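You operate a simulated robot arm through the tools that you are given. There is no shell and no other tool.

You are at the controls of a simulated two-armed robot. One attempt, no reset.

## Task
On the plywood bench, fold the cloth in half, so that its two short edges meet.
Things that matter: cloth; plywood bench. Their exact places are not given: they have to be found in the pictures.

It is judged by the outcome, as a careful person would: the job done as asked, and still so three seconds after it is handed in. It fails if anything else is knocked over, pushed out of place, dropped, spilled or broken. Flat cloth is picked up by pressing the open fingertips on it (5 to 10 N) and closing them slowly along it; thin cloth reads only 2 to 8 mm in the jaws.

## Robot
Two 7-joint arms with two-finger parallel grippers on one trunk, on a base that moves. Base frame: it is fixed to the floor where the robot stands at the start and does not move with it; the origin is under the middle of the robot, x ahead of it, y to its left, z up; the surface under the hand at the start is at about z = 0.802. Lengths are in m, angles in rad, forces in N, time in s.
The left shoulder is at the start at [0.121, 0.174, 1.056], the right one opposite. With the tool pointing down near the work surface each hand reaches from about 0.36 to 0.76 m from the robot's upright axis, wherever it stands, measured 20 degrees to its own side. Places, roughly: plywood bench [0.5, 0.7, 0.8]. Payload 3.6 kg a hand.
The TCP of each hand is the grasp point between the finger pads, 0.03 m short of the fingertips. In the tool frame z runs along the fingers and y along their closing line. The gripper opens to 0.11 m. The fingers are 0.02 m wide and 0.01 m thick; the gripper's body (0.048 by 0.112 m) begins 0.055 m behind the TCP.
Orientation is that of the tool frame in the base frame, as a unit quaternion [w, x, y, z]. With the fingers straight down and closing along the base's y, the tool's x points along the base's -x, its y along +y and its z along -z.

## Interface
- The arms move only by the tool move_arm. It takes "left_rows", "right_rows" or both (then of equal length, played together; a hand with none holds still); each is one flat list of numbers, 7 for each row, row after row: the shift along the tool's x, y, z in units of 400 mm (1.0 is 400 mm), then the turn, a rotation vector about the tool's x, y, z in units of 180 degrees (1.0 is 180 degrees), then the opening, from 0 (shut) to 1 (fully open). In form: [x, y, z, rx, ry, rz, claw, x, y, z, rx, ry, rz, claw, ...]. A call has 1 to 20 rows; each row is the pose to reach, as a shift and turn from the pose commanded when the call began, along the tool's axes at that moment. A call with a number of a shift or a turn outside -1 to 1 is refused whole. Rows are played at 5 a second. More than 0.05 m and 0.15 rad between two rows, or a gripper value outside its range, and nothing of the call is played. A pose out of reach is approached as far as the arm can. The call stops where the force on the tool passes 40 N (or 10 N more than at its start, if that is more) or the arm is blocked; 0.2 s more then pass. The fingers move at their own pace (about 0.153 m/s each) and stop on an object; they squeeze with about 41 N. The grip force told is the motor's: it shows also when the fingers shut on nothing. Time passes only in rows, and 0.2 s behind the last, so rows that repeat a pose let the fingers close. It gives the time, the measured TCP pose, the force on the tool (base axes), the opening and the grip force at its end, in the units of the frame above (readings bear some noise), with the torque about the TCP (base axes, N m) and any sound that the robot's microphone picked up, and new pictures: "pictures" is both (left out), scene, wrist or none (wrist: the cameras of the hands that moved).
- Cameras (640 x 400 px; columns grow to the right, rows downward): "scene" is now at [0.2058, 0.0346, 1.1987]; the picture's right is [0.47, -0.88, -0.00], its down [-0.73, -0.39, -0.57] and it looks along [0.50, 0.27, -0.82] (base axes); focal length 214 px, centre (320, 200). "left" rides on the left gripper at [0.072, -0.017, -0.103] in its tool frame; the picture's right is [0.23, 0.97, 0.00], its down [-0.76, 0.18, -0.62] and it looks along [-0.61, 0.14, 0.78] (tool axes); focal length 222 px, centre (320, 200). "right" rides on the right gripper at [0.072, 0.017, -0.104] in its tool frame; the picture's right is [-0.23, 0.97, 0.00], its down [-0.76, -0.18, -0.62] and it looks along [-0.61, -0.14, 0.78] (tool axes); focal length 222 px, centre (320, 200).
- raise_lower(by): moves the trunk up (or, below 0, down) by that many m; the arms and the scene camera ride with it, the base frame stays. It gives what a move gives, with no picture.
- drive_base(legs): drives the robot by 1 to 6 legs, each [ahead, left, turn to the left] in m, m and rad, along the robot's own axes; the way and the turn of a leg run together, so that a leg with both is an arc; at most 1.5 m and 3.142 rad a leg. The arms and the cameras ride along, it lands a little off, and it stops where it bumps. It gives what a move gives, and a new picture of the scene camera.
- head_to(pan, tilt): turns the head with the scene camera to pan (to the left, within 1.501 rad either way) and tilt (down, from -0.506 to 1.204), counted from straight ahead of the robot (the tilt from the chest, where the trunk bows). It gives what a move gives, and a new picture of the scene camera.
- point_at(camera, pixels): for up to 12 pixels [column, row] of the newest picture of that camera ("zoom" is the newest enlarged one), the place [x, y, z] in the base frame of the surface seen there, good to about 0.002 m. It takes no simulated time.
- inspect(camera, box): a new picture of the part [left, top, right, bottom] of that camera's present view, enlarged. It takes no simulated time.
- close_job(): hands the job in; it is judged then, once.

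Leave the grippers open and the arms clear of the work at the hand-in unless told otherwise.

The tools are called as a command line: name --argument value ..., lists and objects as JSON in quotes. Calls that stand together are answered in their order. move_arm: Moves the arms, as the interface text tells. Its arguments: {"type":"object","properties":{"left_rows":{"type":"array","items":{"type":"number"}},"right_rows":{"type":"array","items":{"type":"number"}},"pictures":{"type":"string","enum":["both","scene","wrist","none"]}},"required":[]} The other tools are called the same way: raise_lower (by) moves the trunk up or down; drive_base (legs) drives the base; head_to (pan, tilt) turns the head that bears the scene camera; point_at (camera, pixels) gives the place of the surface under pixels of a picture; inspect (camera, box) takes an enlarged picture of a part of a camera's view; close_job () hands the job in.

At the start:

```text
t: 0.0
left_position: [0.3597, 0.4416, 0.9969]
left_tool_rot: [0.0, 0.0, 1.0, -0.001]
left_ft_force: [0.0, 0.0, 0.1]
left_moment: [0.03, 0.0, -0.02]
left_width: 0.1101
left_grip_force: 0.1
right_position: [0.4908, 0.0272, 0.9772]
right_tool_rot: [0.0, 0.0, 1.0, 0.0]
right_ft_force: [1.0, 0.5, 0.3]
right_moment: [0.03, -0.03, 0.02]
right_width: 0.1101
right_grip_force: 0.1
trunk travel left (down, up): [-0.175, 0.588]
robot x, y, heading: [-0.0003, 0.0045, 0.002]
head pan, tilt (commanded): [0.494, 0.967]
```

scene: 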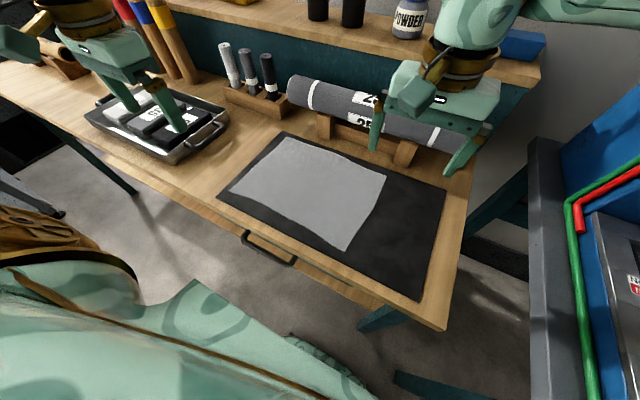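
right: 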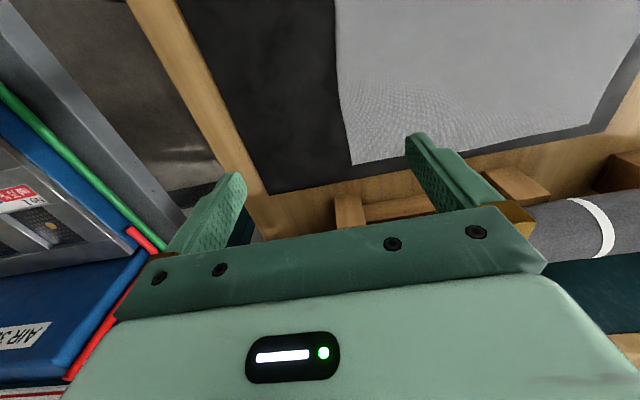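
left: 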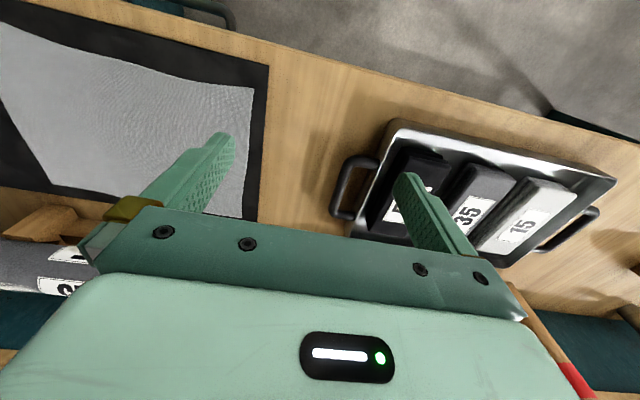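

I see the light grey cloth on a black mat on the bench, with its corners near (285,136), (386,176), (346,250) and (229,192) in the scene picture. I'll measure those corners and the mat and bench around them.

point_at --camera "scene" --pixels '[[286, 138], [385, 176], [345, 249], [230, 192], [310, 190], [283, 133], [445, 188], [420, 299], [217, 198], [460, 200], [330, 125], [400, 155]]'

inspect --camera "scene" --box '[200, 110, 460, 310]'

```text
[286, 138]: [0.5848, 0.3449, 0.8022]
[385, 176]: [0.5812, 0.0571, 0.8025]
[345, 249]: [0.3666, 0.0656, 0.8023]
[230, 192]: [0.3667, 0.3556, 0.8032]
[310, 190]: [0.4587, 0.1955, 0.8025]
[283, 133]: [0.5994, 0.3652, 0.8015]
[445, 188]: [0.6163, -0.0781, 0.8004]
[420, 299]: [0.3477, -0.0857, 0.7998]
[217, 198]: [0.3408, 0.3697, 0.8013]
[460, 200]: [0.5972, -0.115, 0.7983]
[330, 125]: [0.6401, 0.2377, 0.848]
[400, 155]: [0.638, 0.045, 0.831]
```

```text
2.00 times, centred on (330, 210) of scene
```

zoom: 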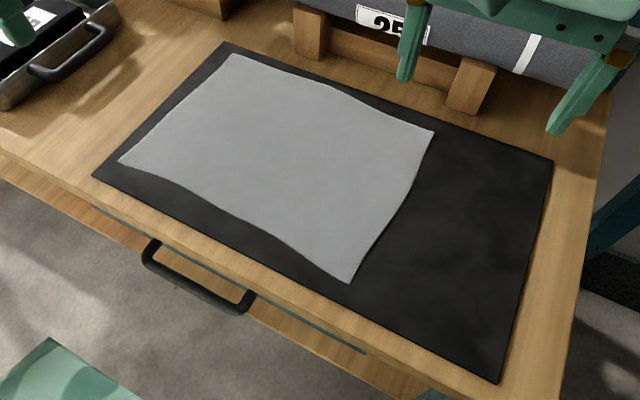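

The cloth is about 0.215 m in x by 0.29 m in y. Its short edges run along x, at y≈0.06 on the right and y≈0.35 on the left. Before I choose a plan I'll measure the tray and the rack and look at the left edge of the cloth up close.

point_at --camera "scene" --pixels '[[221, 118], [190, 158], [205, 135], [165, 125], [90, 115], [262, 118], [282, 95], [250, 240], [440, 325], [295, 262], [325, 130], [408, 155]]'

inspect --camera "left" --box '[0, 0, 320, 200]'

inspect --camera "right" --box '[320, 0, 640, 200]'

```text
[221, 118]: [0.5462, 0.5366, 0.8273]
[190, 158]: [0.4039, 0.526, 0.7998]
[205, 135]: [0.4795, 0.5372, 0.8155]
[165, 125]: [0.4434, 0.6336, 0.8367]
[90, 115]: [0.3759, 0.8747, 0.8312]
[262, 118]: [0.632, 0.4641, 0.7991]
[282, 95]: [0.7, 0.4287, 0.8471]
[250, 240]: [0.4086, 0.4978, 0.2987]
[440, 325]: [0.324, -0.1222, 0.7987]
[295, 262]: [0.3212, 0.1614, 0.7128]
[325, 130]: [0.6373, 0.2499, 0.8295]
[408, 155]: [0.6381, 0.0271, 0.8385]
```

```text
2.00 times, centred on (160, 100) of left
```

zoom: 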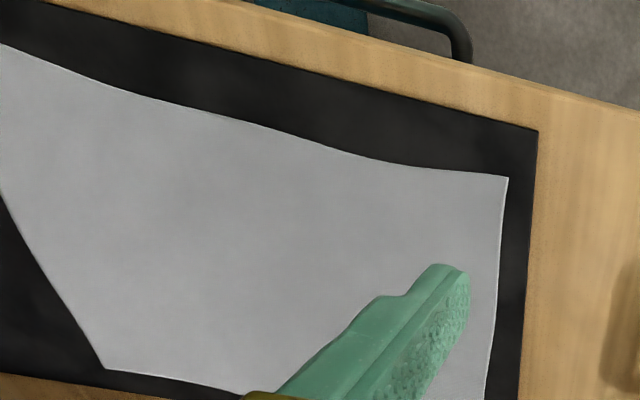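

```text
2.00 times, centred on (480, 100) of right
```

zoom: 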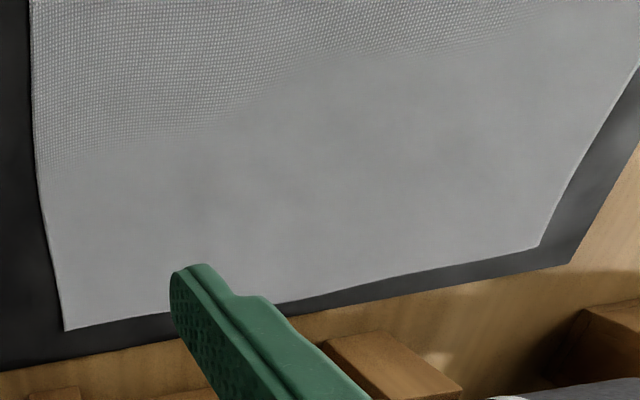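

The tray's handle starts at about y=0.52 and the rack at x≈0.637, so both sides of the cloth are clear. I want the robot centred on the cloth, about 0.2 m to its left, so I'll turn the head left to check that the floor there is free.

head_to --pan 1.45 --tilt 0.8

```text
t: 1.2
left_position: [0.3599, 0.4421, 0.9972]
left_tool_rot: [0.0, 0.0, 1.0, 0.0]
left_ft_force: [-1.0, 0.4, -0.2]
left_moment: [-0.03, 0.0, -0.02]
left_width: 0.11
left_grip_force: 0.0
right_position: [0.4907, 0.0262, 0.9794]
right_tool_rot: [0.0, 0.0, 1.0, 0.0]
right_ft_force: [-0.1, 0.3, -0.3]
right_moment: [0.02, -0.04, 0.0]
right_width: 0.1101
right_grip_force: 0.0
trunk travel left (down, up): [-0.175, 0.588]
robot x, y, heading: [0.0005, -0.0006, -0.003]
head pan, tilt (commanded): [1.45, 0.799]
```

scene: 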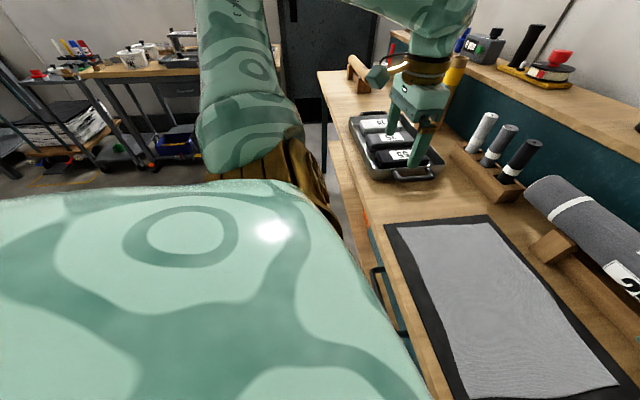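

The floor to the left is clear, and the nearest furniture is more than a metre away. Before driving left, I'll bring the left hand 0.16 m toward the right at its present height, so it doesn't pass over the tray or the tools.

move_arm --left_rows '[0, -0.1, 0, 0, 0, 0, 1, 0, -0.2, 0, 0, 0, 0, 1, 0, -0.3, 0, 0, 0, 0, 1, 0, -0.4, 0, 0, 0, 0, 1]' --pictures "scene"

drive_base --legs '[[0, 0.21, 0]]'

head_to --pan 0.0 --tilt 1.0

```text
t: 2.2
left_position: [0.3593, 0.2805, 0.9966]
left_tool_rot: [0.0, 0.0, 1.0, 0.0]
left_ft_force: [-0.1, 0.4, -0.3]
left_moment: [0.02, 0.01, 0.02]
left_width: 0.1099
left_grip_force: 0.0
right_position: [0.492, 0.0271, 0.979]
right_tool_rot: [0.0, 0.0, 1.0, 0.001]
right_ft_force: [0.1, -0.2, 1.1]
right_moment: [-0.01, 0.0, -0.03]
right_width: 0.1099
right_grip_force: 0.1
trunk travel left (down, up): [-0.175, 0.588]
robot x, y, heading: [-0.0011, -0.0006, 0.0]
head pan, tilt (commanded): [1.45, 0.799]
```

scene: 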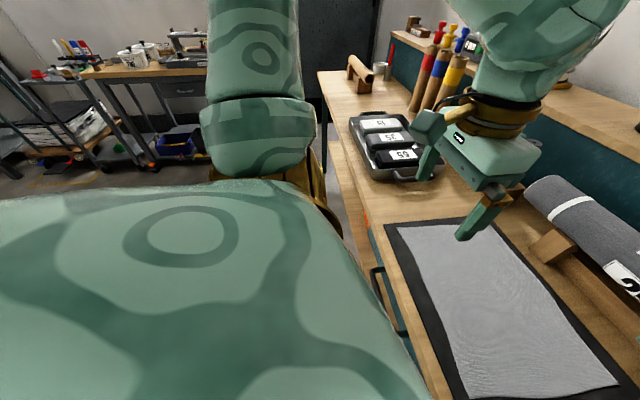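

```text
t: 3.9
left_position: [0.3598, 0.4888, 0.9983]
left_tool_rot: [0.0, 0.001, 1.0, -0.001]
left_ft_force: [0.3, -0.1, -0.6]
left_moment: [-0.01, -0.04, 0.02]
left_width: 0.1101
left_grip_force: 0.1
right_position: [0.4899, 0.2344, 0.9781]
right_tool_rot: [0.0, 0.001, 1.0, -0.001]
right_ft_force: [0.7, 0.2, 0.8]
right_moment: [-0.03, 0.0, 0.01]
right_width: 0.1101
right_grip_force: 0.1
trunk travel left (down, up): [-0.175, 0.588]
robot x, y, heading: [-0.0014, 0.2073, -0.003]
head pan, tilt (commanded): [1.45, 0.799]
```

scene: 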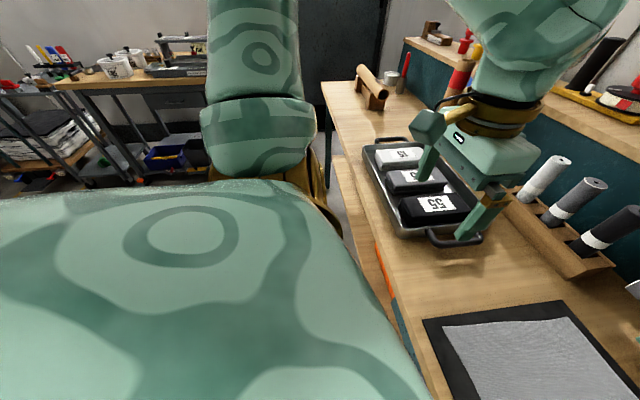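

```text
t: 5.4
left_position: [0.3601, 0.4878, 0.9971]
left_tool_rot: [0.0, 0.001, 1.0, 0.0]
left_ft_force: [0.1, 0.1, 0.2]
left_moment: [0.0, 0.03, 0.02]
left_width: 0.11
left_grip_force: 0.1
right_position: [0.4902, 0.2345, 0.9777]
right_tool_rot: [-0.001, 0.001, 1.0, 0.0]
right_ft_force: [0.9, 0.3, 0.4]
right_moment: [0.03, 0.01, 0.02]
right_width: 0.1101
right_grip_force: 0.0
trunk travel left (down, up): [-0.175, 0.588]
robot x, y, heading: [0.0022, 0.2096, -0.0]
head pan, tilt (commanded): [0.0, 1.0]
```

scene: 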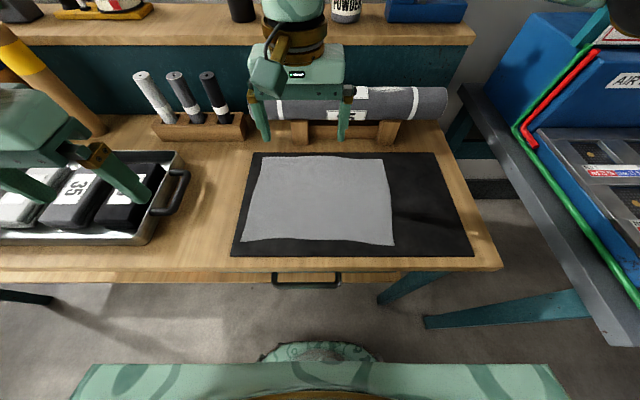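

The robot now stands at y≈0.21, facing the middle of the cloth. I'll zoom in on the cloth, around (230–410, 145–260), to measure its outline accurately.

inspect --camera "scene" --box '[220, 140, 420, 265]'

```text
3.20 times, centred on (320, 202) of scene
```

zoom: 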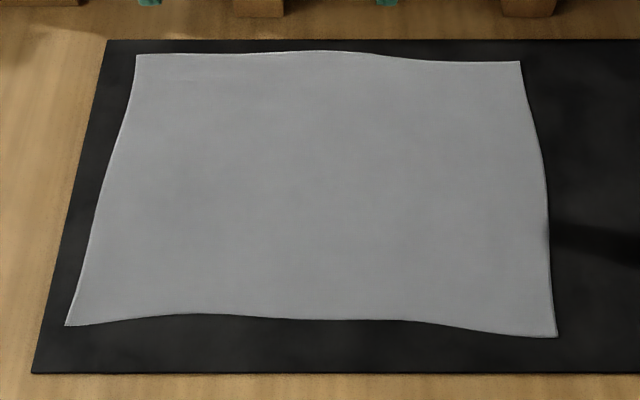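

point_at --camera "zoom" --pixels '[[138, 56], [519, 62], [556, 335], [67, 324], [120, 130], [92, 220], [538, 140], [550, 230], [320, 52], [300, 318], [330, 190], [600, 200]]'

```text
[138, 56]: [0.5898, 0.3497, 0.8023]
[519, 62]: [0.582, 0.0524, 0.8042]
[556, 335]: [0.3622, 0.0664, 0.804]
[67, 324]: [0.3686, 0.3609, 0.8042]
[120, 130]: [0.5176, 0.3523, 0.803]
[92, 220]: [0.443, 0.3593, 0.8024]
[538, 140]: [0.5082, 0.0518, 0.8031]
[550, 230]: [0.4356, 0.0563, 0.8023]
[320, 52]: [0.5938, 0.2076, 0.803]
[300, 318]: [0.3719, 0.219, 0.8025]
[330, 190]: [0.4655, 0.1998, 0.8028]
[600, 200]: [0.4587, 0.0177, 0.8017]
```

Cloth corners: far-left (0.590, 0.350), far-right (0.582, 0.052), near-right (0.362, 0.066) and near-left (0.369, 0.361). To decide which short edge to carry over, I'll check how high the things near the arms' paths stand: the pens, the leaning handles, the cabinet on the right and the roll.

point_at --camera "scene" --pixels '[[138, 78], [207, 75], [240, 120], [5, 35], [45, 75], [100, 130], [180, 185], [165, 220], [440, 90], [510, 120], [475, 100], [560, 20]]'

```text
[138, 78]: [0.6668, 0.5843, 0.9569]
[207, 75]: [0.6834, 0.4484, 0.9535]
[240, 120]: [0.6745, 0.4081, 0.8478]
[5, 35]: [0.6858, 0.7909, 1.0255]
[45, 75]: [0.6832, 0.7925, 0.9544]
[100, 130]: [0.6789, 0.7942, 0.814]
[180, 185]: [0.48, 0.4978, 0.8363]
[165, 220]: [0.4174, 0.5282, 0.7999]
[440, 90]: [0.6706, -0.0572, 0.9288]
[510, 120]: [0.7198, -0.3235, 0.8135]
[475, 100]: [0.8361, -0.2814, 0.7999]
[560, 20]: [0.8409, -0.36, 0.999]
```

The pens (x≥0.667, z up to 0.957) and the cabinet (y<-0.3) are out of the way. To judge whether the two forearms would clear each other with the hands side by side, I'll tilt the head up and see how the arms are bent.

head_to --pan 0.0 --tilt 0.2

```text
t: 6.6
left_position: [0.3599, 0.4899, 0.9978]
left_tool_rot: [0.0, 0.0, 1.0, 0.0]
left_ft_force: [0.1, 0.2, 0.4]
left_moment: [0.01, 0.01, -0.01]
left_width: 0.1102
left_grip_force: 0.1
right_position: [0.4913, 0.2322, 0.9791]
right_tool_rot: [0.0, 0.002, 1.0, 0.0]
right_ft_force: [1.4, 0.0, -0.5]
right_moment: [0.01, 0.0, -0.02]
right_width: 0.1099
right_grip_force: 0.1
trunk travel left (down, up): [-0.175, 0.588]
robot x, y, heading: [-0.0007, 0.2105, -0.004]
head pan, tilt (commanded): [0.0, 0.201]
```

scene: 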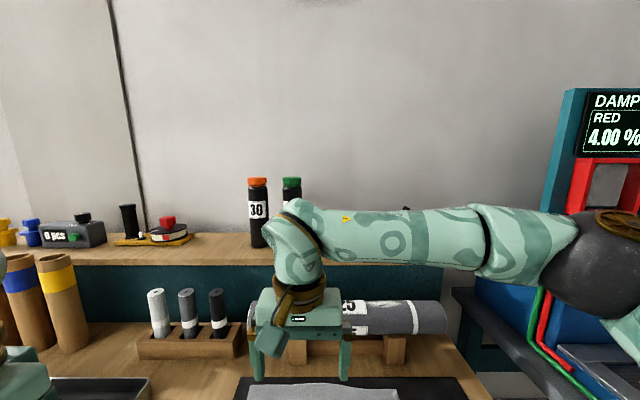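

The right forearm runs out to the right at about z≈1.2, and the left one mirrors it. That means both hands can sit at the same y, one near and one far, without their forearms crossing.

The plan is to fold the left short edge (y≈0.355) over onto the right one (y≈0.06). The left hand takes the near corner and the right hand takes the far corner. I'll look down again and bring both hands above those corners with the fingers part open.

head_to --pan 0.0 --tilt 1.0

move_arm --left_rows '[-0.02, -0.056, 0.042, 0, 0, 0, 0.7, -0.04, -0.112, 0.085, 0, 0, 0, 0.5, -0.06, -0.168, 0.127, 0, 0, 0, 0.364, -0.08, -0.225, 0.17, 0, 0, 0, 0.364]' --right_rows '[-0.046, 0.061, 0.03, 0, 0, 0, 0.7, -0.092, 0.122, 0.061, 0, 0, 0, 0.5, -0.138, 0.183, 0.092, 0, 0, 0, 0.364, -0.185, 0.245, 0.1225, 0, 0, 0, 0.364]'

```text
t: 7.7
left_position: [0.359, 0.4889, 0.9987]
left_tool_rot: [0.0, 0.001, 1.0, 0.0]
left_ft_force: [1.0, -0.1, 0.5]
left_moment: [-0.01, 0.03, 0.02]
left_width: 0.1101
left_grip_force: 0.0
right_position: [0.4909, 0.234, 0.9787]
right_tool_rot: [0.0, 0.001, 1.0, 0.0]
right_ft_force: [-0.2, 0.7, -0.4]
right_moment: [0.0, -0.01, -0.03]
right_width: 0.1098
right_grip_force: 0.1
trunk travel left (down, up): [-0.175, 0.588]
robot x, y, heading: [-0.0008, 0.2087, -0.007]
head pan, tilt (commanded): [0.0, 1.0]
```

scene: 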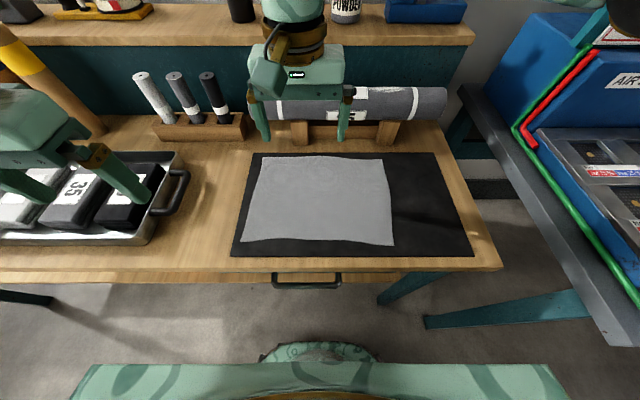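

```text
t: 8.7
left_position: [0.3918, 0.3985, 0.9295]
left_tool_rot: [0.0, 0.0, 1.0, 0.0]
left_ft_force: [0.0, 0.6, -0.3]
left_moment: [0.0, 0.03, 0.02]
left_width: 0.04
left_grip_force: 0.1
right_position: [0.5668, 0.3328, 0.9301]
right_tool_rot: [0.0, 0.0, 1.0, -0.001]
right_ft_force: [0.3, -0.6, 0.7]
right_moment: [0.0, -0.01, -0.01]
right_width: 0.0399
right_grip_force: 0.1
trunk travel left (down, up): [-0.175, 0.588]
robot x, y, heading: [-0.0018, 0.2087, -0.003]
head pan, tilt (commanded): [0.0, 1.0]
```

scene: 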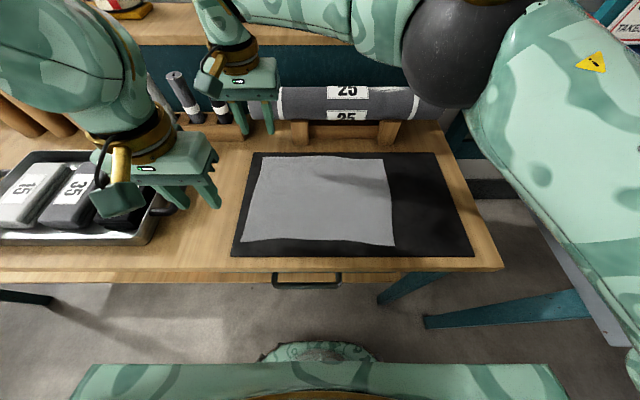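
right: 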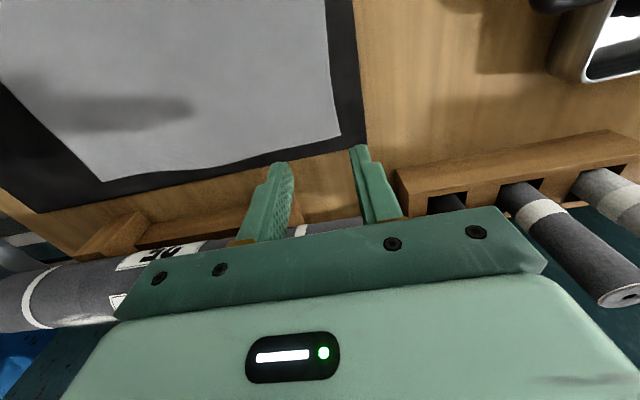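
left: 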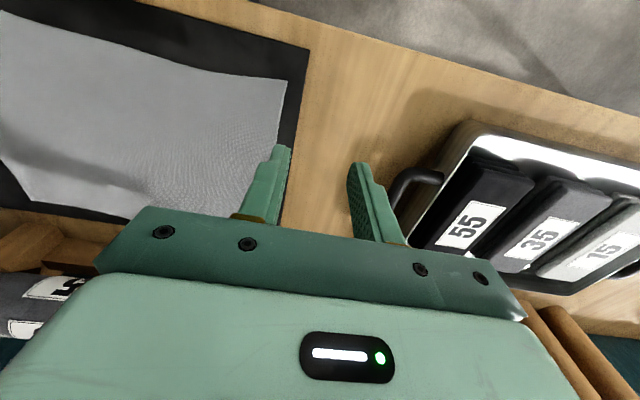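

Both hands are above the left end of the cloth with no contact. In the left wrist picture the near-left corner is at about (287,80), and in the right one the far-left corner is at about (343,135). I'll measure the edge points in both pictures.

point_at --camera "left" --pixels '[[286, 81], [283, 100], [280, 120], [276, 143], [240, 75], [292, 110]]'

point_at --camera "right" --pixels '[[340, 136], [337, 110], [333, 60], [328, 20], [290, 145], [345, 100]]'

inspect --camera "left" --box '[200, 50, 360, 150]'

```text
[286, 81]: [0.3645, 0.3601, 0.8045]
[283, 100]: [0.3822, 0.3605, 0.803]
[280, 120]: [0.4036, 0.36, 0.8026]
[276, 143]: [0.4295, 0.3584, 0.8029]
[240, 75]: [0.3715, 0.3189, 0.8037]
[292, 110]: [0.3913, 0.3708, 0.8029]
```

```text
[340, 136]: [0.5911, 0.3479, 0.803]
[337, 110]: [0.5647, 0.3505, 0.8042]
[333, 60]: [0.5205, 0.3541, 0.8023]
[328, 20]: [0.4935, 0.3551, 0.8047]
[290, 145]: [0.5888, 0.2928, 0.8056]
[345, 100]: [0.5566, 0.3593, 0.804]
```

```text
4.00 times, centred on (280, 100) of left
```

zoom: 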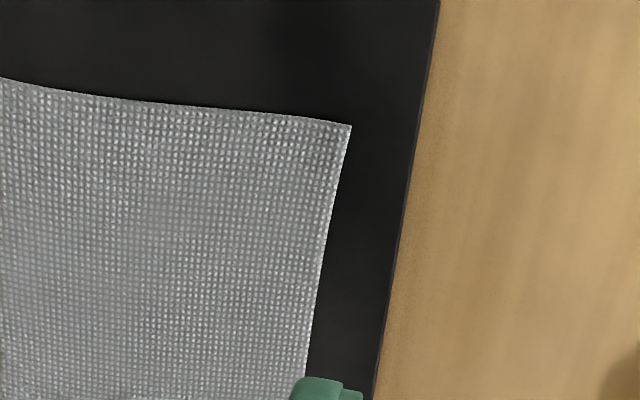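

At the left hand's x=0.392 the short edge lies at y=0.3605. At the right hand's x=0.567 it lies at y=0.350. I'll start with the left hand: shift it to y≈0.340 so the outer finger sits right at the edge, set the opening to about 36 mm, and go down to about 12 mm above contact.

move_arm --left_rows '[0, -0.074, 0.05, 0, 0, 0, 0.327, 0, -0.1475, 0.1, 0, 0, 0, 0.327, 0, -0.1475, 0.16, 0, 0, 0, 0.327, 0, -0.1475, 0.211, 0, 0, 0, 0.327, 0, -0.1475, 0.211, 0, 0, 0, 0.327]' --pictures "both"

```text
t: 9.9
left_position: [0.3886, 0.3393, 0.8447]
left_tool_rot: [0.0, 0.002, 1.0, 0.0]
left_ft_force: [0.9, 0.3, -0.3]
left_moment: [0.0, 0.0, 0.03]
left_width: 0.0362
left_grip_force: 0.1
right_position: [0.565, 0.3315, 0.9317]
right_tool_rot: [0.0, 0.0, 1.0, 0.001]
right_ft_force: [-0.1, -0.4, 0.8]
right_moment: [0.0, 0.0, -0.01]
right_width: 0.0399
right_grip_force: 0.0
trunk travel left (down, up): [-0.175, 0.588]
robot x, y, heading: [0.0004, 0.2075, 0.002]
head pan, tilt (commanded): [0.0, 1.0]
```

scene: 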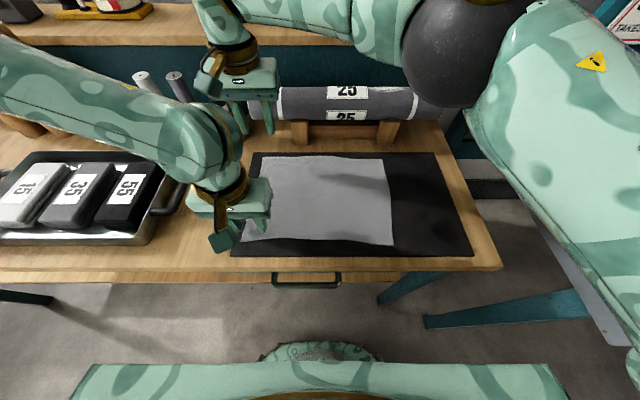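
left: 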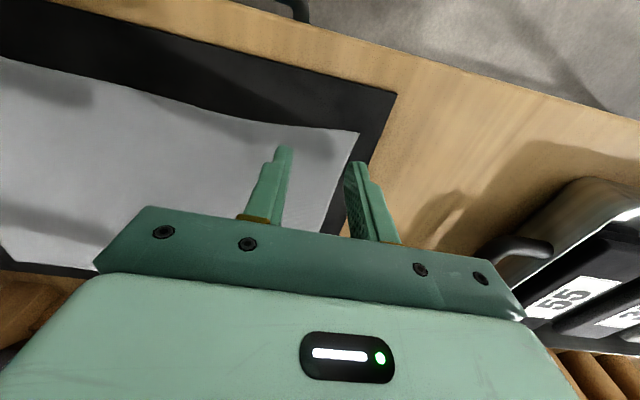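

The outer fingertip, near (357,165), looks right beside the cloth edge. I'll enlarge that part before pressing down.

inspect --camera "left" --box '[240, 100, 400, 200]'

```text
4.00 times, centred on (320, 150) of left
```

zoom: 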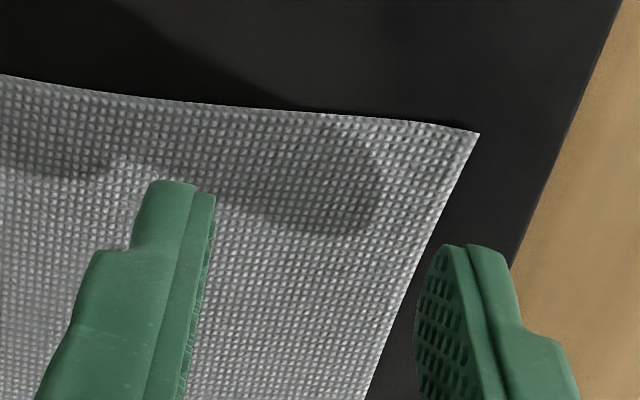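

At x≈0.389 the outer finger overlaps the edge by about 3 mm, which is what I want. I'll lower the hand in small steps to the surface (tips at about 0.803) and read the force.

move_arm --left_rows '[0, 0, 0.015, 0, 0, 0, 0.327, 0, 0, 0.022, 0, 0, 0, 0.327, 0, 0, 0.027, 0, 0, 0, 0.327, 0, 0, 0.03, 0, 0, 0, 0.327, 0, 0, 0.03, 0, 0, 0, 0.327]' --pictures "wrist"

```text
t: 11.1
left_position: [0.3899, 0.3385, 0.8357]
left_tool_rot: [0.003, 0.001, 1.0, 0.0]
left_ft_force: [1.2, 4.7, 21.5]
left_moment: [0.02, 0.1, -0.04]
left_width: 0.036
left_grip_force: 0.1
right_position: [0.5646, 0.3317, 0.9304]
right_tool_rot: [0.0, 0.001, 1.0, 0.001]
right_ft_force: [-0.7, 0.8, -0.3]
right_moment: [0.01, 0.0, -0.01]
right_width: 0.0399
right_grip_force: 0.1
trunk travel left (down, up): [-0.175, 0.588]
robot x, y, heading: [0.0033, 0.2057, -0.003]
head pan, tilt (commanded): [0.0, 1.0]
```

left: 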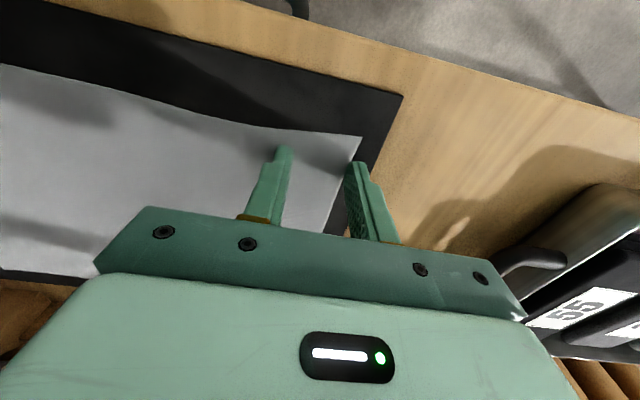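

Contact came a little early: 21.5 N with the TCP at 0.8357. That's more than I want, so I'll ease up by about 1.8 mm to get into the 5–10 N range.

move_arm --left_rows '[0, 0, -0.0045, 0, 0, 0, 0.327, 0, 0, -0.0045, 0, 0, 0, 0.327]' --pictures "none"

```text
t: 11.7
left_position: [0.3915, 0.3391, 0.8353]
left_tool_rot: [0.0, 0.0, 1.0, 0.0]
left_ft_force: [0.1, 0.7, 4.7]
left_moment: [0.02, 0.03, -0.05]
left_width: 0.0359
left_grip_force: 0.0
right_position: [0.5646, 0.3314, 0.9299]
right_tool_rot: [0.0, 0.001, 1.0, 0.0]
right_ft_force: [0.2, -0.7, -0.4]
right_moment: [-0.02, 0.04, 0.0]
right_width: 0.04
right_grip_force: 0.1
trunk travel left (down, up): [-0.175, 0.588]
robot x, y, heading: [-0.0014, 0.2036, -0.0]
head pan, tilt (commanded): [0.0, 1.0]
```

It reads 4.7 N now. I'll add about 0.4 mm and close the fingers slowly over about 2.5 s to gather the cloth between them.

move_arm --left_rows '[0, 0, 0.001, 0, 0, 0, 0.327, 0, 0, 0.001, 0, 0, 0, 0.3, 0, 0, 0.001, 0, 0, 0, 0.27, 0, 0, 0.001, 0, 0, 0, 0.24, 0, 0, 0.001, 0, 0, 0, 0.21, 0, 0, 0.001, 0, 0, 0, 0.18, 0, 0, 0.001, 0, 0, 0, 0.15, 0, 0, 0.001, 0, 0, 0, 0.12, 0, 0, 0.001, 0, 0, 0, 0.09, 0, 0, 0.001, 0, 0, 0, 0.06, 0, 0, 0.001, 0, 0, 0, 0.03, 0, 0, 0.001, 0, 0, 0, 0, 0, 0, 0.001, 0, 0, 0, 0, 0, 0, 0.001, 0, 0, 0, 0]' --pictures "both"

```text
t: 14.7
left_position: [0.3914, 0.3388, 0.8351]
left_tool_rot: [0.0, 0.001, 1.0, 0.0]
left_ft_force: [-0.1, 0.1, 0.3]
left_moment: [0.01, 0.0, -0.01]
left_width: 0.0015
left_grip_force: 41.6
right_position: [0.5644, 0.3302, 0.9305]
right_tool_rot: [0.0, 0.001, 1.0, 0.0]
right_ft_force: [0.1, 0.8, -0.8]
right_moment: [-0.04, 0.03, -0.02]
right_width: 0.0403
right_grip_force: 0.1
trunk travel left (down, up): [-0.175, 0.588]
robot x, y, heading: [0.0018, 0.208, -0.0]
head pan, tilt (commanded): [0.0, 1.0]
```

scene: 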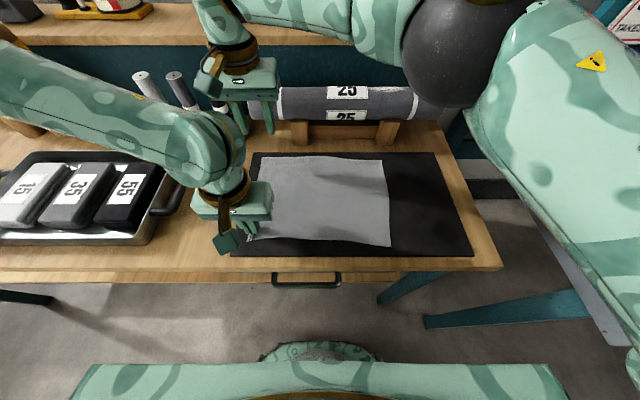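
left: 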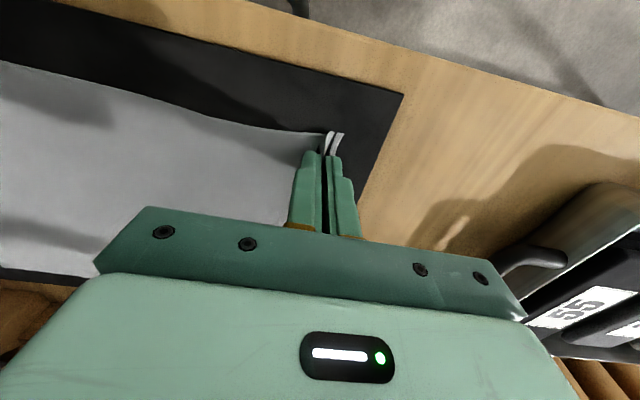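

The jaws read 1.5 mm and some cloth shows between the fingertips near (330,145). I'll enlarge that to see how the corner is held.

inspect --camera "left" --box '[270, 110, 390, 185]'

inspect --camera "scene" --box '[200, 180, 300, 260]'

```text
5.33 times, centred on (330, 148) of left
```

zoom: 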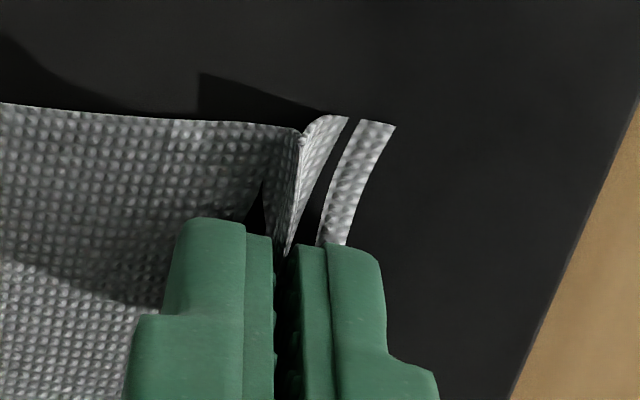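

```text
5.00 times, centred on (250, 220) of scene
```

zoom: 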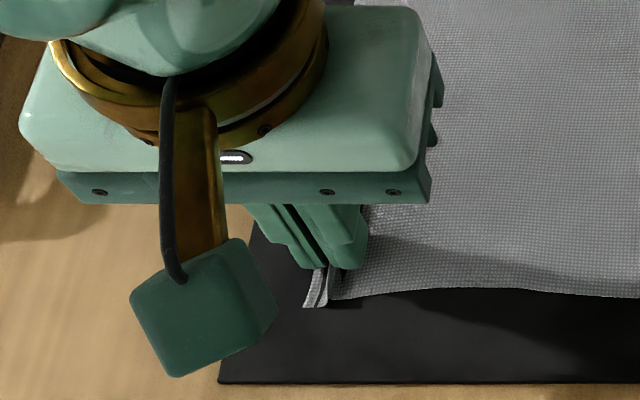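

The fingers hold a pinched ridge of cloth with a narrow strip of edge left outside. I'll lift 16 mm to see if it holds.

move_arm --left_rows '[0, 0, -0.01, 0, 0, 0, 0, 0, 0, -0.02, 0, 0, 0, 0, 0, 0, -0.03, 0, 0, 0, 0, 0, 0, -0.04, 0, 0, 0, 0]' --pictures "both"

inspect --camera "left" --box '[270, 110, 390, 185]'

```text
t: 15.7
left_position: [0.3926, 0.3398, 0.8505]
left_tool_rot: [0.001, 0.001, 1.0, 0.0]
left_ft_force: [0.0, 0.9, -0.6]
left_moment: [0.02, 0.01, 0.01]
left_width: 0.0016
left_grip_force: 41.3
right_position: [0.5652, 0.3323, 0.9296]
right_tool_rot: [0.0, 0.001, 1.0, 0.0]
right_ft_force: [0.5, 0.0, 0.5]
right_moment: [0.03, -0.03, 0.02]
right_width: 0.0401
right_grip_force: 0.0
trunk travel left (down, up): [-0.175, 0.588]
robot x, y, heading: [0.0002, 0.2063, -0.001]
head pan, tilt (commanded): [0.0, 1.0]
```

scene: 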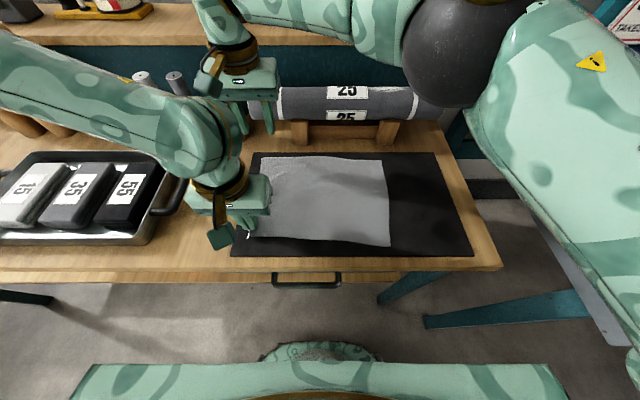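
left: 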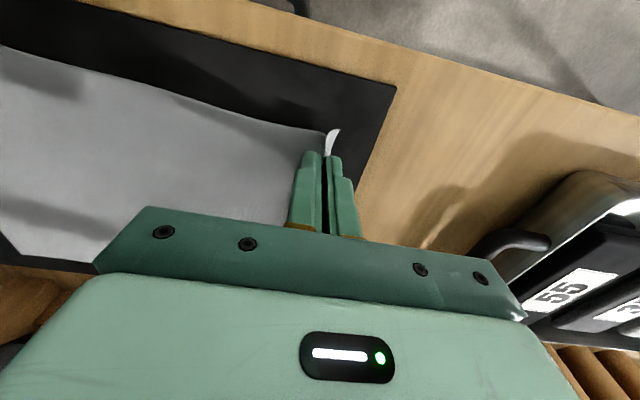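

```text
5.33 times, centred on (330, 148) of left
```

zoom: 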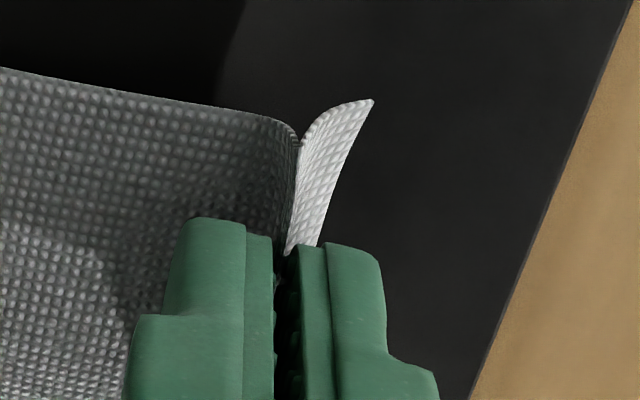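

The corner came up with the hand: it's held, with about 1.5 cm of free edge on the outside. I'll lower the left hand back near the mat so the far corner isn't disturbed, then re-measure the edge under the right hand.

move_arm --left_rows '[0, 0, 0.01, 0, 0, 0, 0, 0, 0, 0.02, 0, 0, 0, 0, 0, 0, 0.03, 0, 0, 0, 0]' --right_rows '[0, 0, 0.05, 0, 0, 0, 0.327, 0, 0, 0.1, 0, 0, 0, 0.327, 0, 0, 0.15, 0, 0, 0, 0.327]' --pictures "both"

inspect --camera "right" --box '[240, 80, 400, 180]'

```text
t: 16.5
left_position: [0.391, 0.3391, 0.8383]
left_tool_rot: [0.0, 0.001, 1.0, 0.0]
left_ft_force: [-0.4, -0.5, 0.3]
left_moment: [-0.01, 0.01, 0.02]
left_width: 0.0017
left_grip_force: 40.9
right_position: [0.5639, 0.3304, 0.8697]
right_tool_rot: [-0.001, 0.001, 1.0, 0.0]
right_ft_force: [-0.6, -0.2, -1.5]
right_moment: [-0.01, -0.01, -0.02]
right_width: 0.0363
right_grip_force: 0.0
trunk travel left (down, up): [-0.175, 0.588]
robot x, y, heading: [0.0004, 0.2042, -0.005]
head pan, tilt (commanded): [0.0, 1.0]
```

scene: 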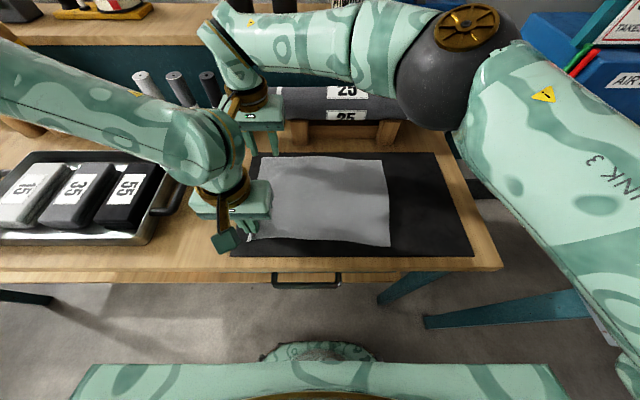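
right: 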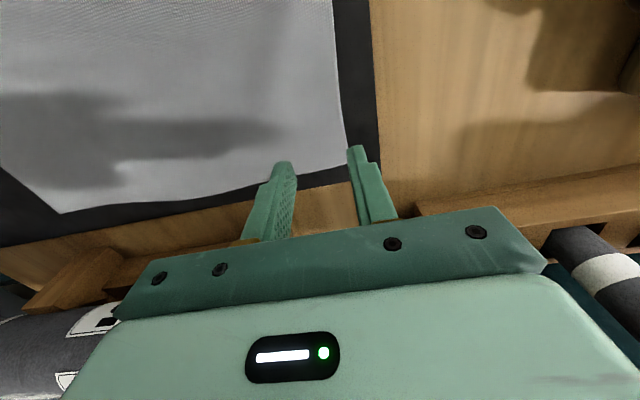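
left: 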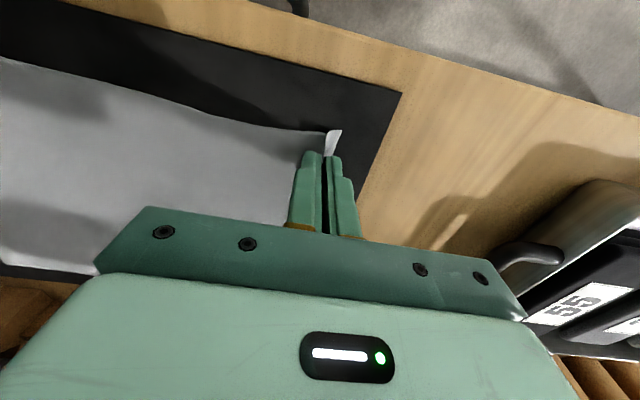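

```text
4.00 times, centred on (320, 130) of right
```

zoom: 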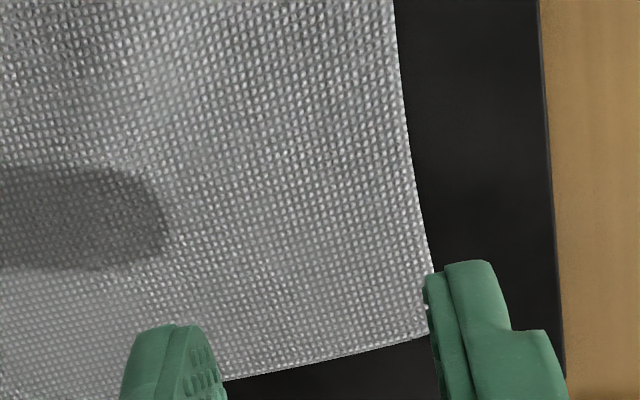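

In the enlarged right view the edge runs down to the far corner near (430,330). I'll measure it.

point_at --camera "zoom" --pixels '[[400, 60], [405, 130], [414, 200], [424, 255], [405, 338], [300, 364]]'

```text
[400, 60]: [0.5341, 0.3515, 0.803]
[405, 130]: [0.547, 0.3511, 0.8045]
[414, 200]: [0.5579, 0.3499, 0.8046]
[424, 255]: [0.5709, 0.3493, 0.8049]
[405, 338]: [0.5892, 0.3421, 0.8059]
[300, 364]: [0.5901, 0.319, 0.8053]
```

At the right hand's x≈0.565 the edge is at y≈0.350. I'll shift that hand 3.5 mm to the right so it overlaps the edge the same way the left did, then lower it gently to contact.

move_arm --right_rows '[0, -0.009, 0.03, 0, 0, 0, 0.327, 0, -0.009, 0.06, 0, 0, 0, 0.327, 0, -0.009, 0.076, 0, 0, 0, 0.327, 0, -0.009, 0.082, 0, 0, 0, 0.327, 0, -0.009, 0.082, 0, 0, 0, 0.327]' --pictures "none"

```text
t: 17.7
left_position: [0.3914, 0.3396, 0.8374]
left_tool_rot: [-0.001, 0.0, 1.0, 0.0]
left_ft_force: [0.0, 0.4, 0.5]
left_moment: [0.01, 0.0, 0.0]
left_width: 0.0018
left_grip_force: 40.5
right_position: [0.565, 0.3282, 0.8368]
right_tool_rot: [-0.001, 0.001, 1.0, 0.0]
right_ft_force: [0.0, 0.3, 0.5]
right_moment: [0.0, -0.03, -0.05]
right_width: 0.0362
right_grip_force: 0.0
trunk travel left (down, up): [-0.175, 0.588]
robot x, y, heading: [0.0016, 0.2084, -0.005]
head pan, tilt (commanded): [0.0, 1.0]
```

The right hand has no contact yet at 0.8368. I'll go down another 2 mm in fine steps and read the force.

move_arm --right_rows '[0, 0, 0.002, 0, 0, 0, 0.327, 0, 0, 0.004, 0, 0, 0, 0.327, 0, 0, 0.005, 0, 0, 0, 0.327, 0, 0, 0.005, 0, 0, 0, 0.327]' --pictures "none"

```text
t: 18.7
left_position: [0.3915, 0.3393, 0.8376]
left_tool_rot: [0.001, 0.002, 1.0, -0.001]
left_ft_force: [0.2, -0.4, -0.1]
left_moment: [0.01, -0.01, -0.01]
left_width: 0.0016
left_grip_force: 41.4
right_position: [0.5653, 0.3287, 0.8339]
right_tool_rot: [-0.001, 0.001, 1.0, 0.0]
right_ft_force: [0.2, -0.3, 0.1]
right_moment: [-0.01, 0.02, 0.03]
right_width: 0.036
right_grip_force: 0.1
trunk travel left (down, up): [-0.175, 0.588]
robot x, y, heading: [0.0008, 0.2078, 0.0]
head pan, tilt (commanded): [0.0, 1.0]
```

There's still no contact at about 0.834. I'll continue down another 1.6 mm.

move_arm --right_rows '[0, 0, 0.002, 0, 0, 0, 0.327, 0, 0, 0.003, 0, 0, 0, 0.327, 0, 0, 0.004, 0, 0, 0, 0.327, 0, 0, 0.004, 0, 0, 0, 0.327]' --pictures "none"

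```text
t: 19.7
left_position: [0.3921, 0.3402, 0.8375]
left_tool_rot: [-0.001, 0.0, 1.0, 0.0]
left_ft_force: [-0.7, 0.0, 1.1]
left_moment: [-0.01, -0.01, 0.0]
left_width: 0.0016
left_grip_force: 40.6
right_position: [0.5642, 0.3284, 0.8347]
right_tool_rot: [0.001, 0.0, 1.0, 0.001]
right_ft_force: [4.0, 2.4, 10.5]
right_moment: [0.16, -0.1, -0.07]
right_width: 0.0359
right_grip_force: 0.1
trunk travel left (down, up): [-0.175, 0.588]
robot x, y, heading: [-0.0006, 0.2076, 0.002]
head pan, tilt (commanded): [0.0, 1.0]
```

Now it reads 10.5 N. I'll ease off slightly and close the right fingers slowly, as I did with the left.

move_arm --right_rows '[0, 0, -0.0005, 0, 0, 0, 0.327, 0, 0, -0.0005, 0, 0, 0, 0.3, 0, 0, -0.0005, 0, 0, 0, 0.27, 0, 0, -0.0005, 0, 0, 0, 0.24, 0, 0, -0.0005, 0, 0, 0, 0.21, 0, 0, -0.0005, 0, 0, 0, 0.18, 0, 0, -0.0005, 0, 0, 0, 0.15, 0, 0, -0.0005, 0, 0, 0, 0.12, 0, 0, -0.0005, 0, 0, 0, 0.09, 0, 0, -0.0005, 0, 0, 0, 0.06, 0, 0, -0.0005, 0, 0, 0, 0.03, 0, 0, -0.0005, 0, 0, 0, 0, 0, 0, -0.0005, 0, 0, 0, 0, 0, 0, -0.0005, 0, 0, 0, 0]' --pictures "both"

inspect --camera "right" --box '[250, 90, 390, 180]'

```text
t: 22.7
left_position: [0.3895, 0.3406, 0.8391]
left_tool_rot: [0.001, 0.001, 1.0, 0.0]
left_ft_force: [0.6, -0.2, 0.3]
left_moment: [-0.03, 0.0, 0.0]
left_width: 0.0014
left_grip_force: 41.2
right_position: [0.5625, 0.3265, 0.8335]
right_tool_rot: [0.0, 0.002, 1.0, 0.001]
right_ft_force: [-4.7, 2.1, 13.3]
right_moment: [0.11, 0.15, 0.03]
right_width: 0.0017
right_grip_force: 41.1
trunk travel left (down, up): [-0.175, 0.588]
robot x, y, heading: [0.0018, 0.2068, -0.005]
head pan, tilt (commanded): [0.0, 1.0]
```

scene: 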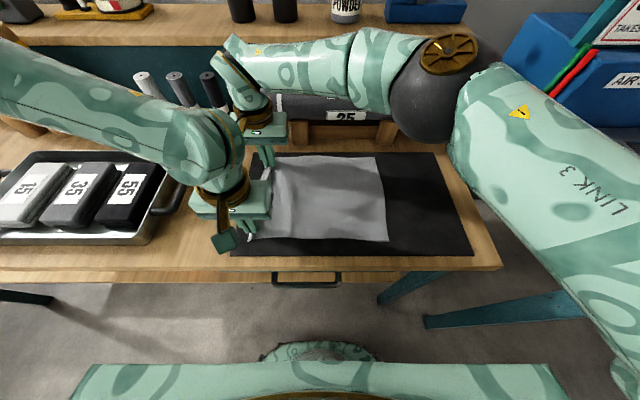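
right: 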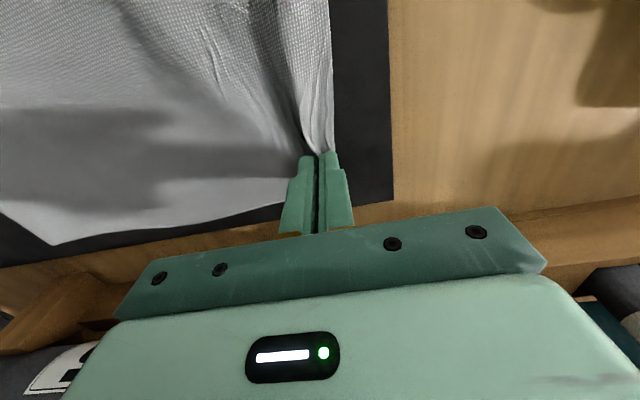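

```text
4.44 times, centred on (320, 135) of right
```

zoom: 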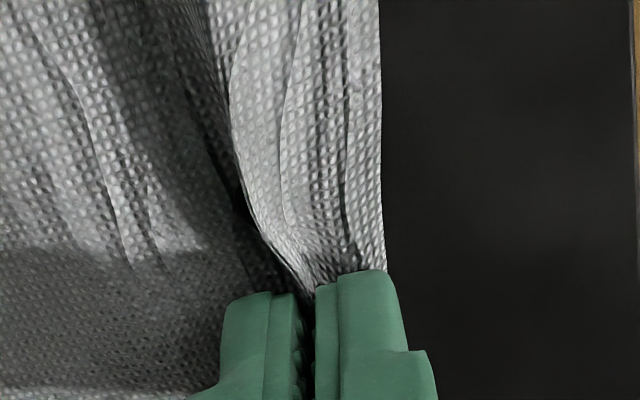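

Both corners read about 1.5 mm with cloth in the jaws. I'll raise both hands 20 mm together to confirm both grips before carrying.

move_arm --left_rows '[0, 0, -0.0125, 0, 0, 0, 0, 0, 0, -0.025, 0, 0, 0, 0, 0, 0, -0.0375, 0, 0, 0, 0, 0, 0, -0.05, 0, 0, 0, 0, 0, 0, -0.05, 0, 0, 0, 0]' --right_rows '[0, 0, -0.0125, 0, 0, 0, 0, 0, 0, -0.025, 0, 0, 0, 0, 0, 0, -0.0375, 0, 0, 0, 0, 0, 0, -0.05, 0, 0, 0, 0, 0, 0, -0.06, 0, 0, 0, 0]' --pictures "both"

inspect --camera "scene" --box '[220, 130, 420, 265]'

```text
t: 23.9
left_position: [0.3908, 0.3397, 0.8578]
left_tool_rot: [0.0, 0.002, 1.0, 0.0]
left_ft_force: [1.3, 0.2, -0.3]
left_moment: [-0.02, -0.01, -0.02]
left_width: 0.0019
left_grip_force: 41.5
right_position: [0.563, 0.3287, 0.857]
right_tool_rot: [-0.001, 0.001, 1.0, 0.0]
right_ft_force: [-1.7, 0.7, 0.6]
right_moment: [0.0, 0.05, -0.01]
right_width: 0.0018
right_grip_force: 41.4
trunk travel left (down, up): [-0.175, 0.588]
robot x, y, heading: [-0.0001, 0.2105, -0.003]
head pan, tilt (commanded): [0.0, 1.0]
```

scene: 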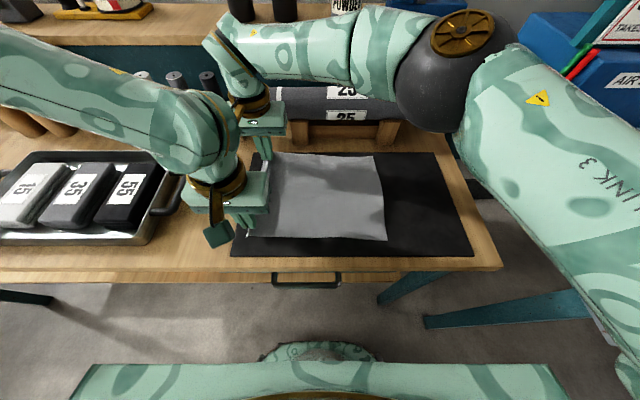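
right: 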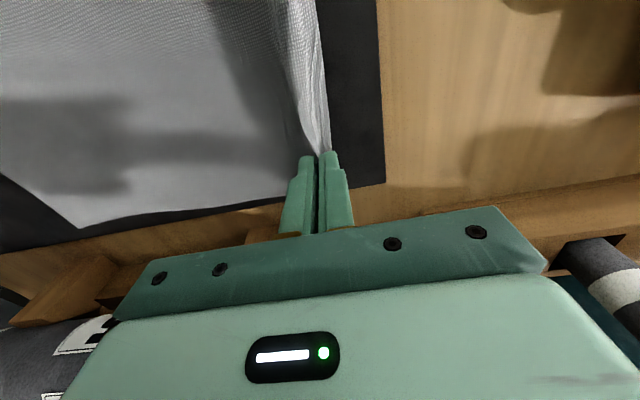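
left: 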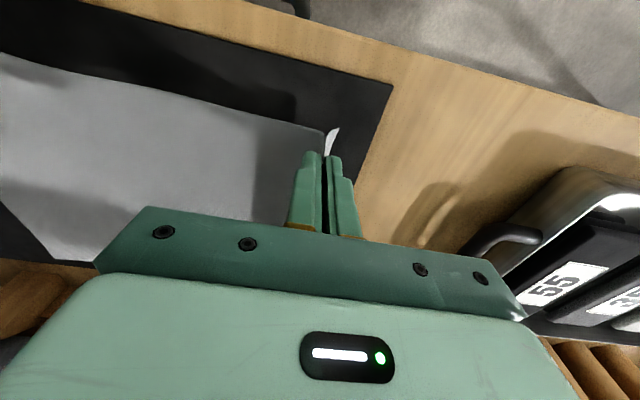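

```text
2.96 times, centred on (320, 198) of scene
```

zoom: 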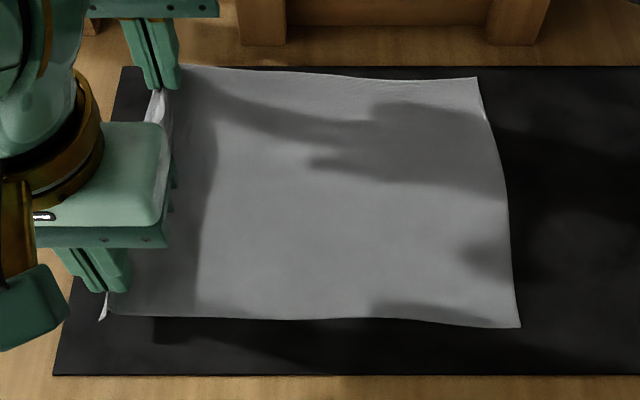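

Both corners are off the mat and the whole left edge has lifted. The cloth crept a little to the left while I gathered it, so I'll re-measure the right short edge in the enlarged view, at (476,78), (505,190) and (519,326).

point_at --camera "zoom" --pixels '[[474, 80], [497, 140], [506, 200], [511, 260], [518, 324], [340, 77], [330, 318], [350, 200], [230, 72], [230, 315]]'

```text
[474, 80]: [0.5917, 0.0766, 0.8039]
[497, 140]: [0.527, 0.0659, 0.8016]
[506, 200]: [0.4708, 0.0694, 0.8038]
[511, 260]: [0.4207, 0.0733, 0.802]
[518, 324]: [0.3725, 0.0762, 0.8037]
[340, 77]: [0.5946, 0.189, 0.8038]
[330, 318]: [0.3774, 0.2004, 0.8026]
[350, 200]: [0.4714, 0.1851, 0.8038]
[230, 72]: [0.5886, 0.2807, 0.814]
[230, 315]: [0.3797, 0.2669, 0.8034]
```

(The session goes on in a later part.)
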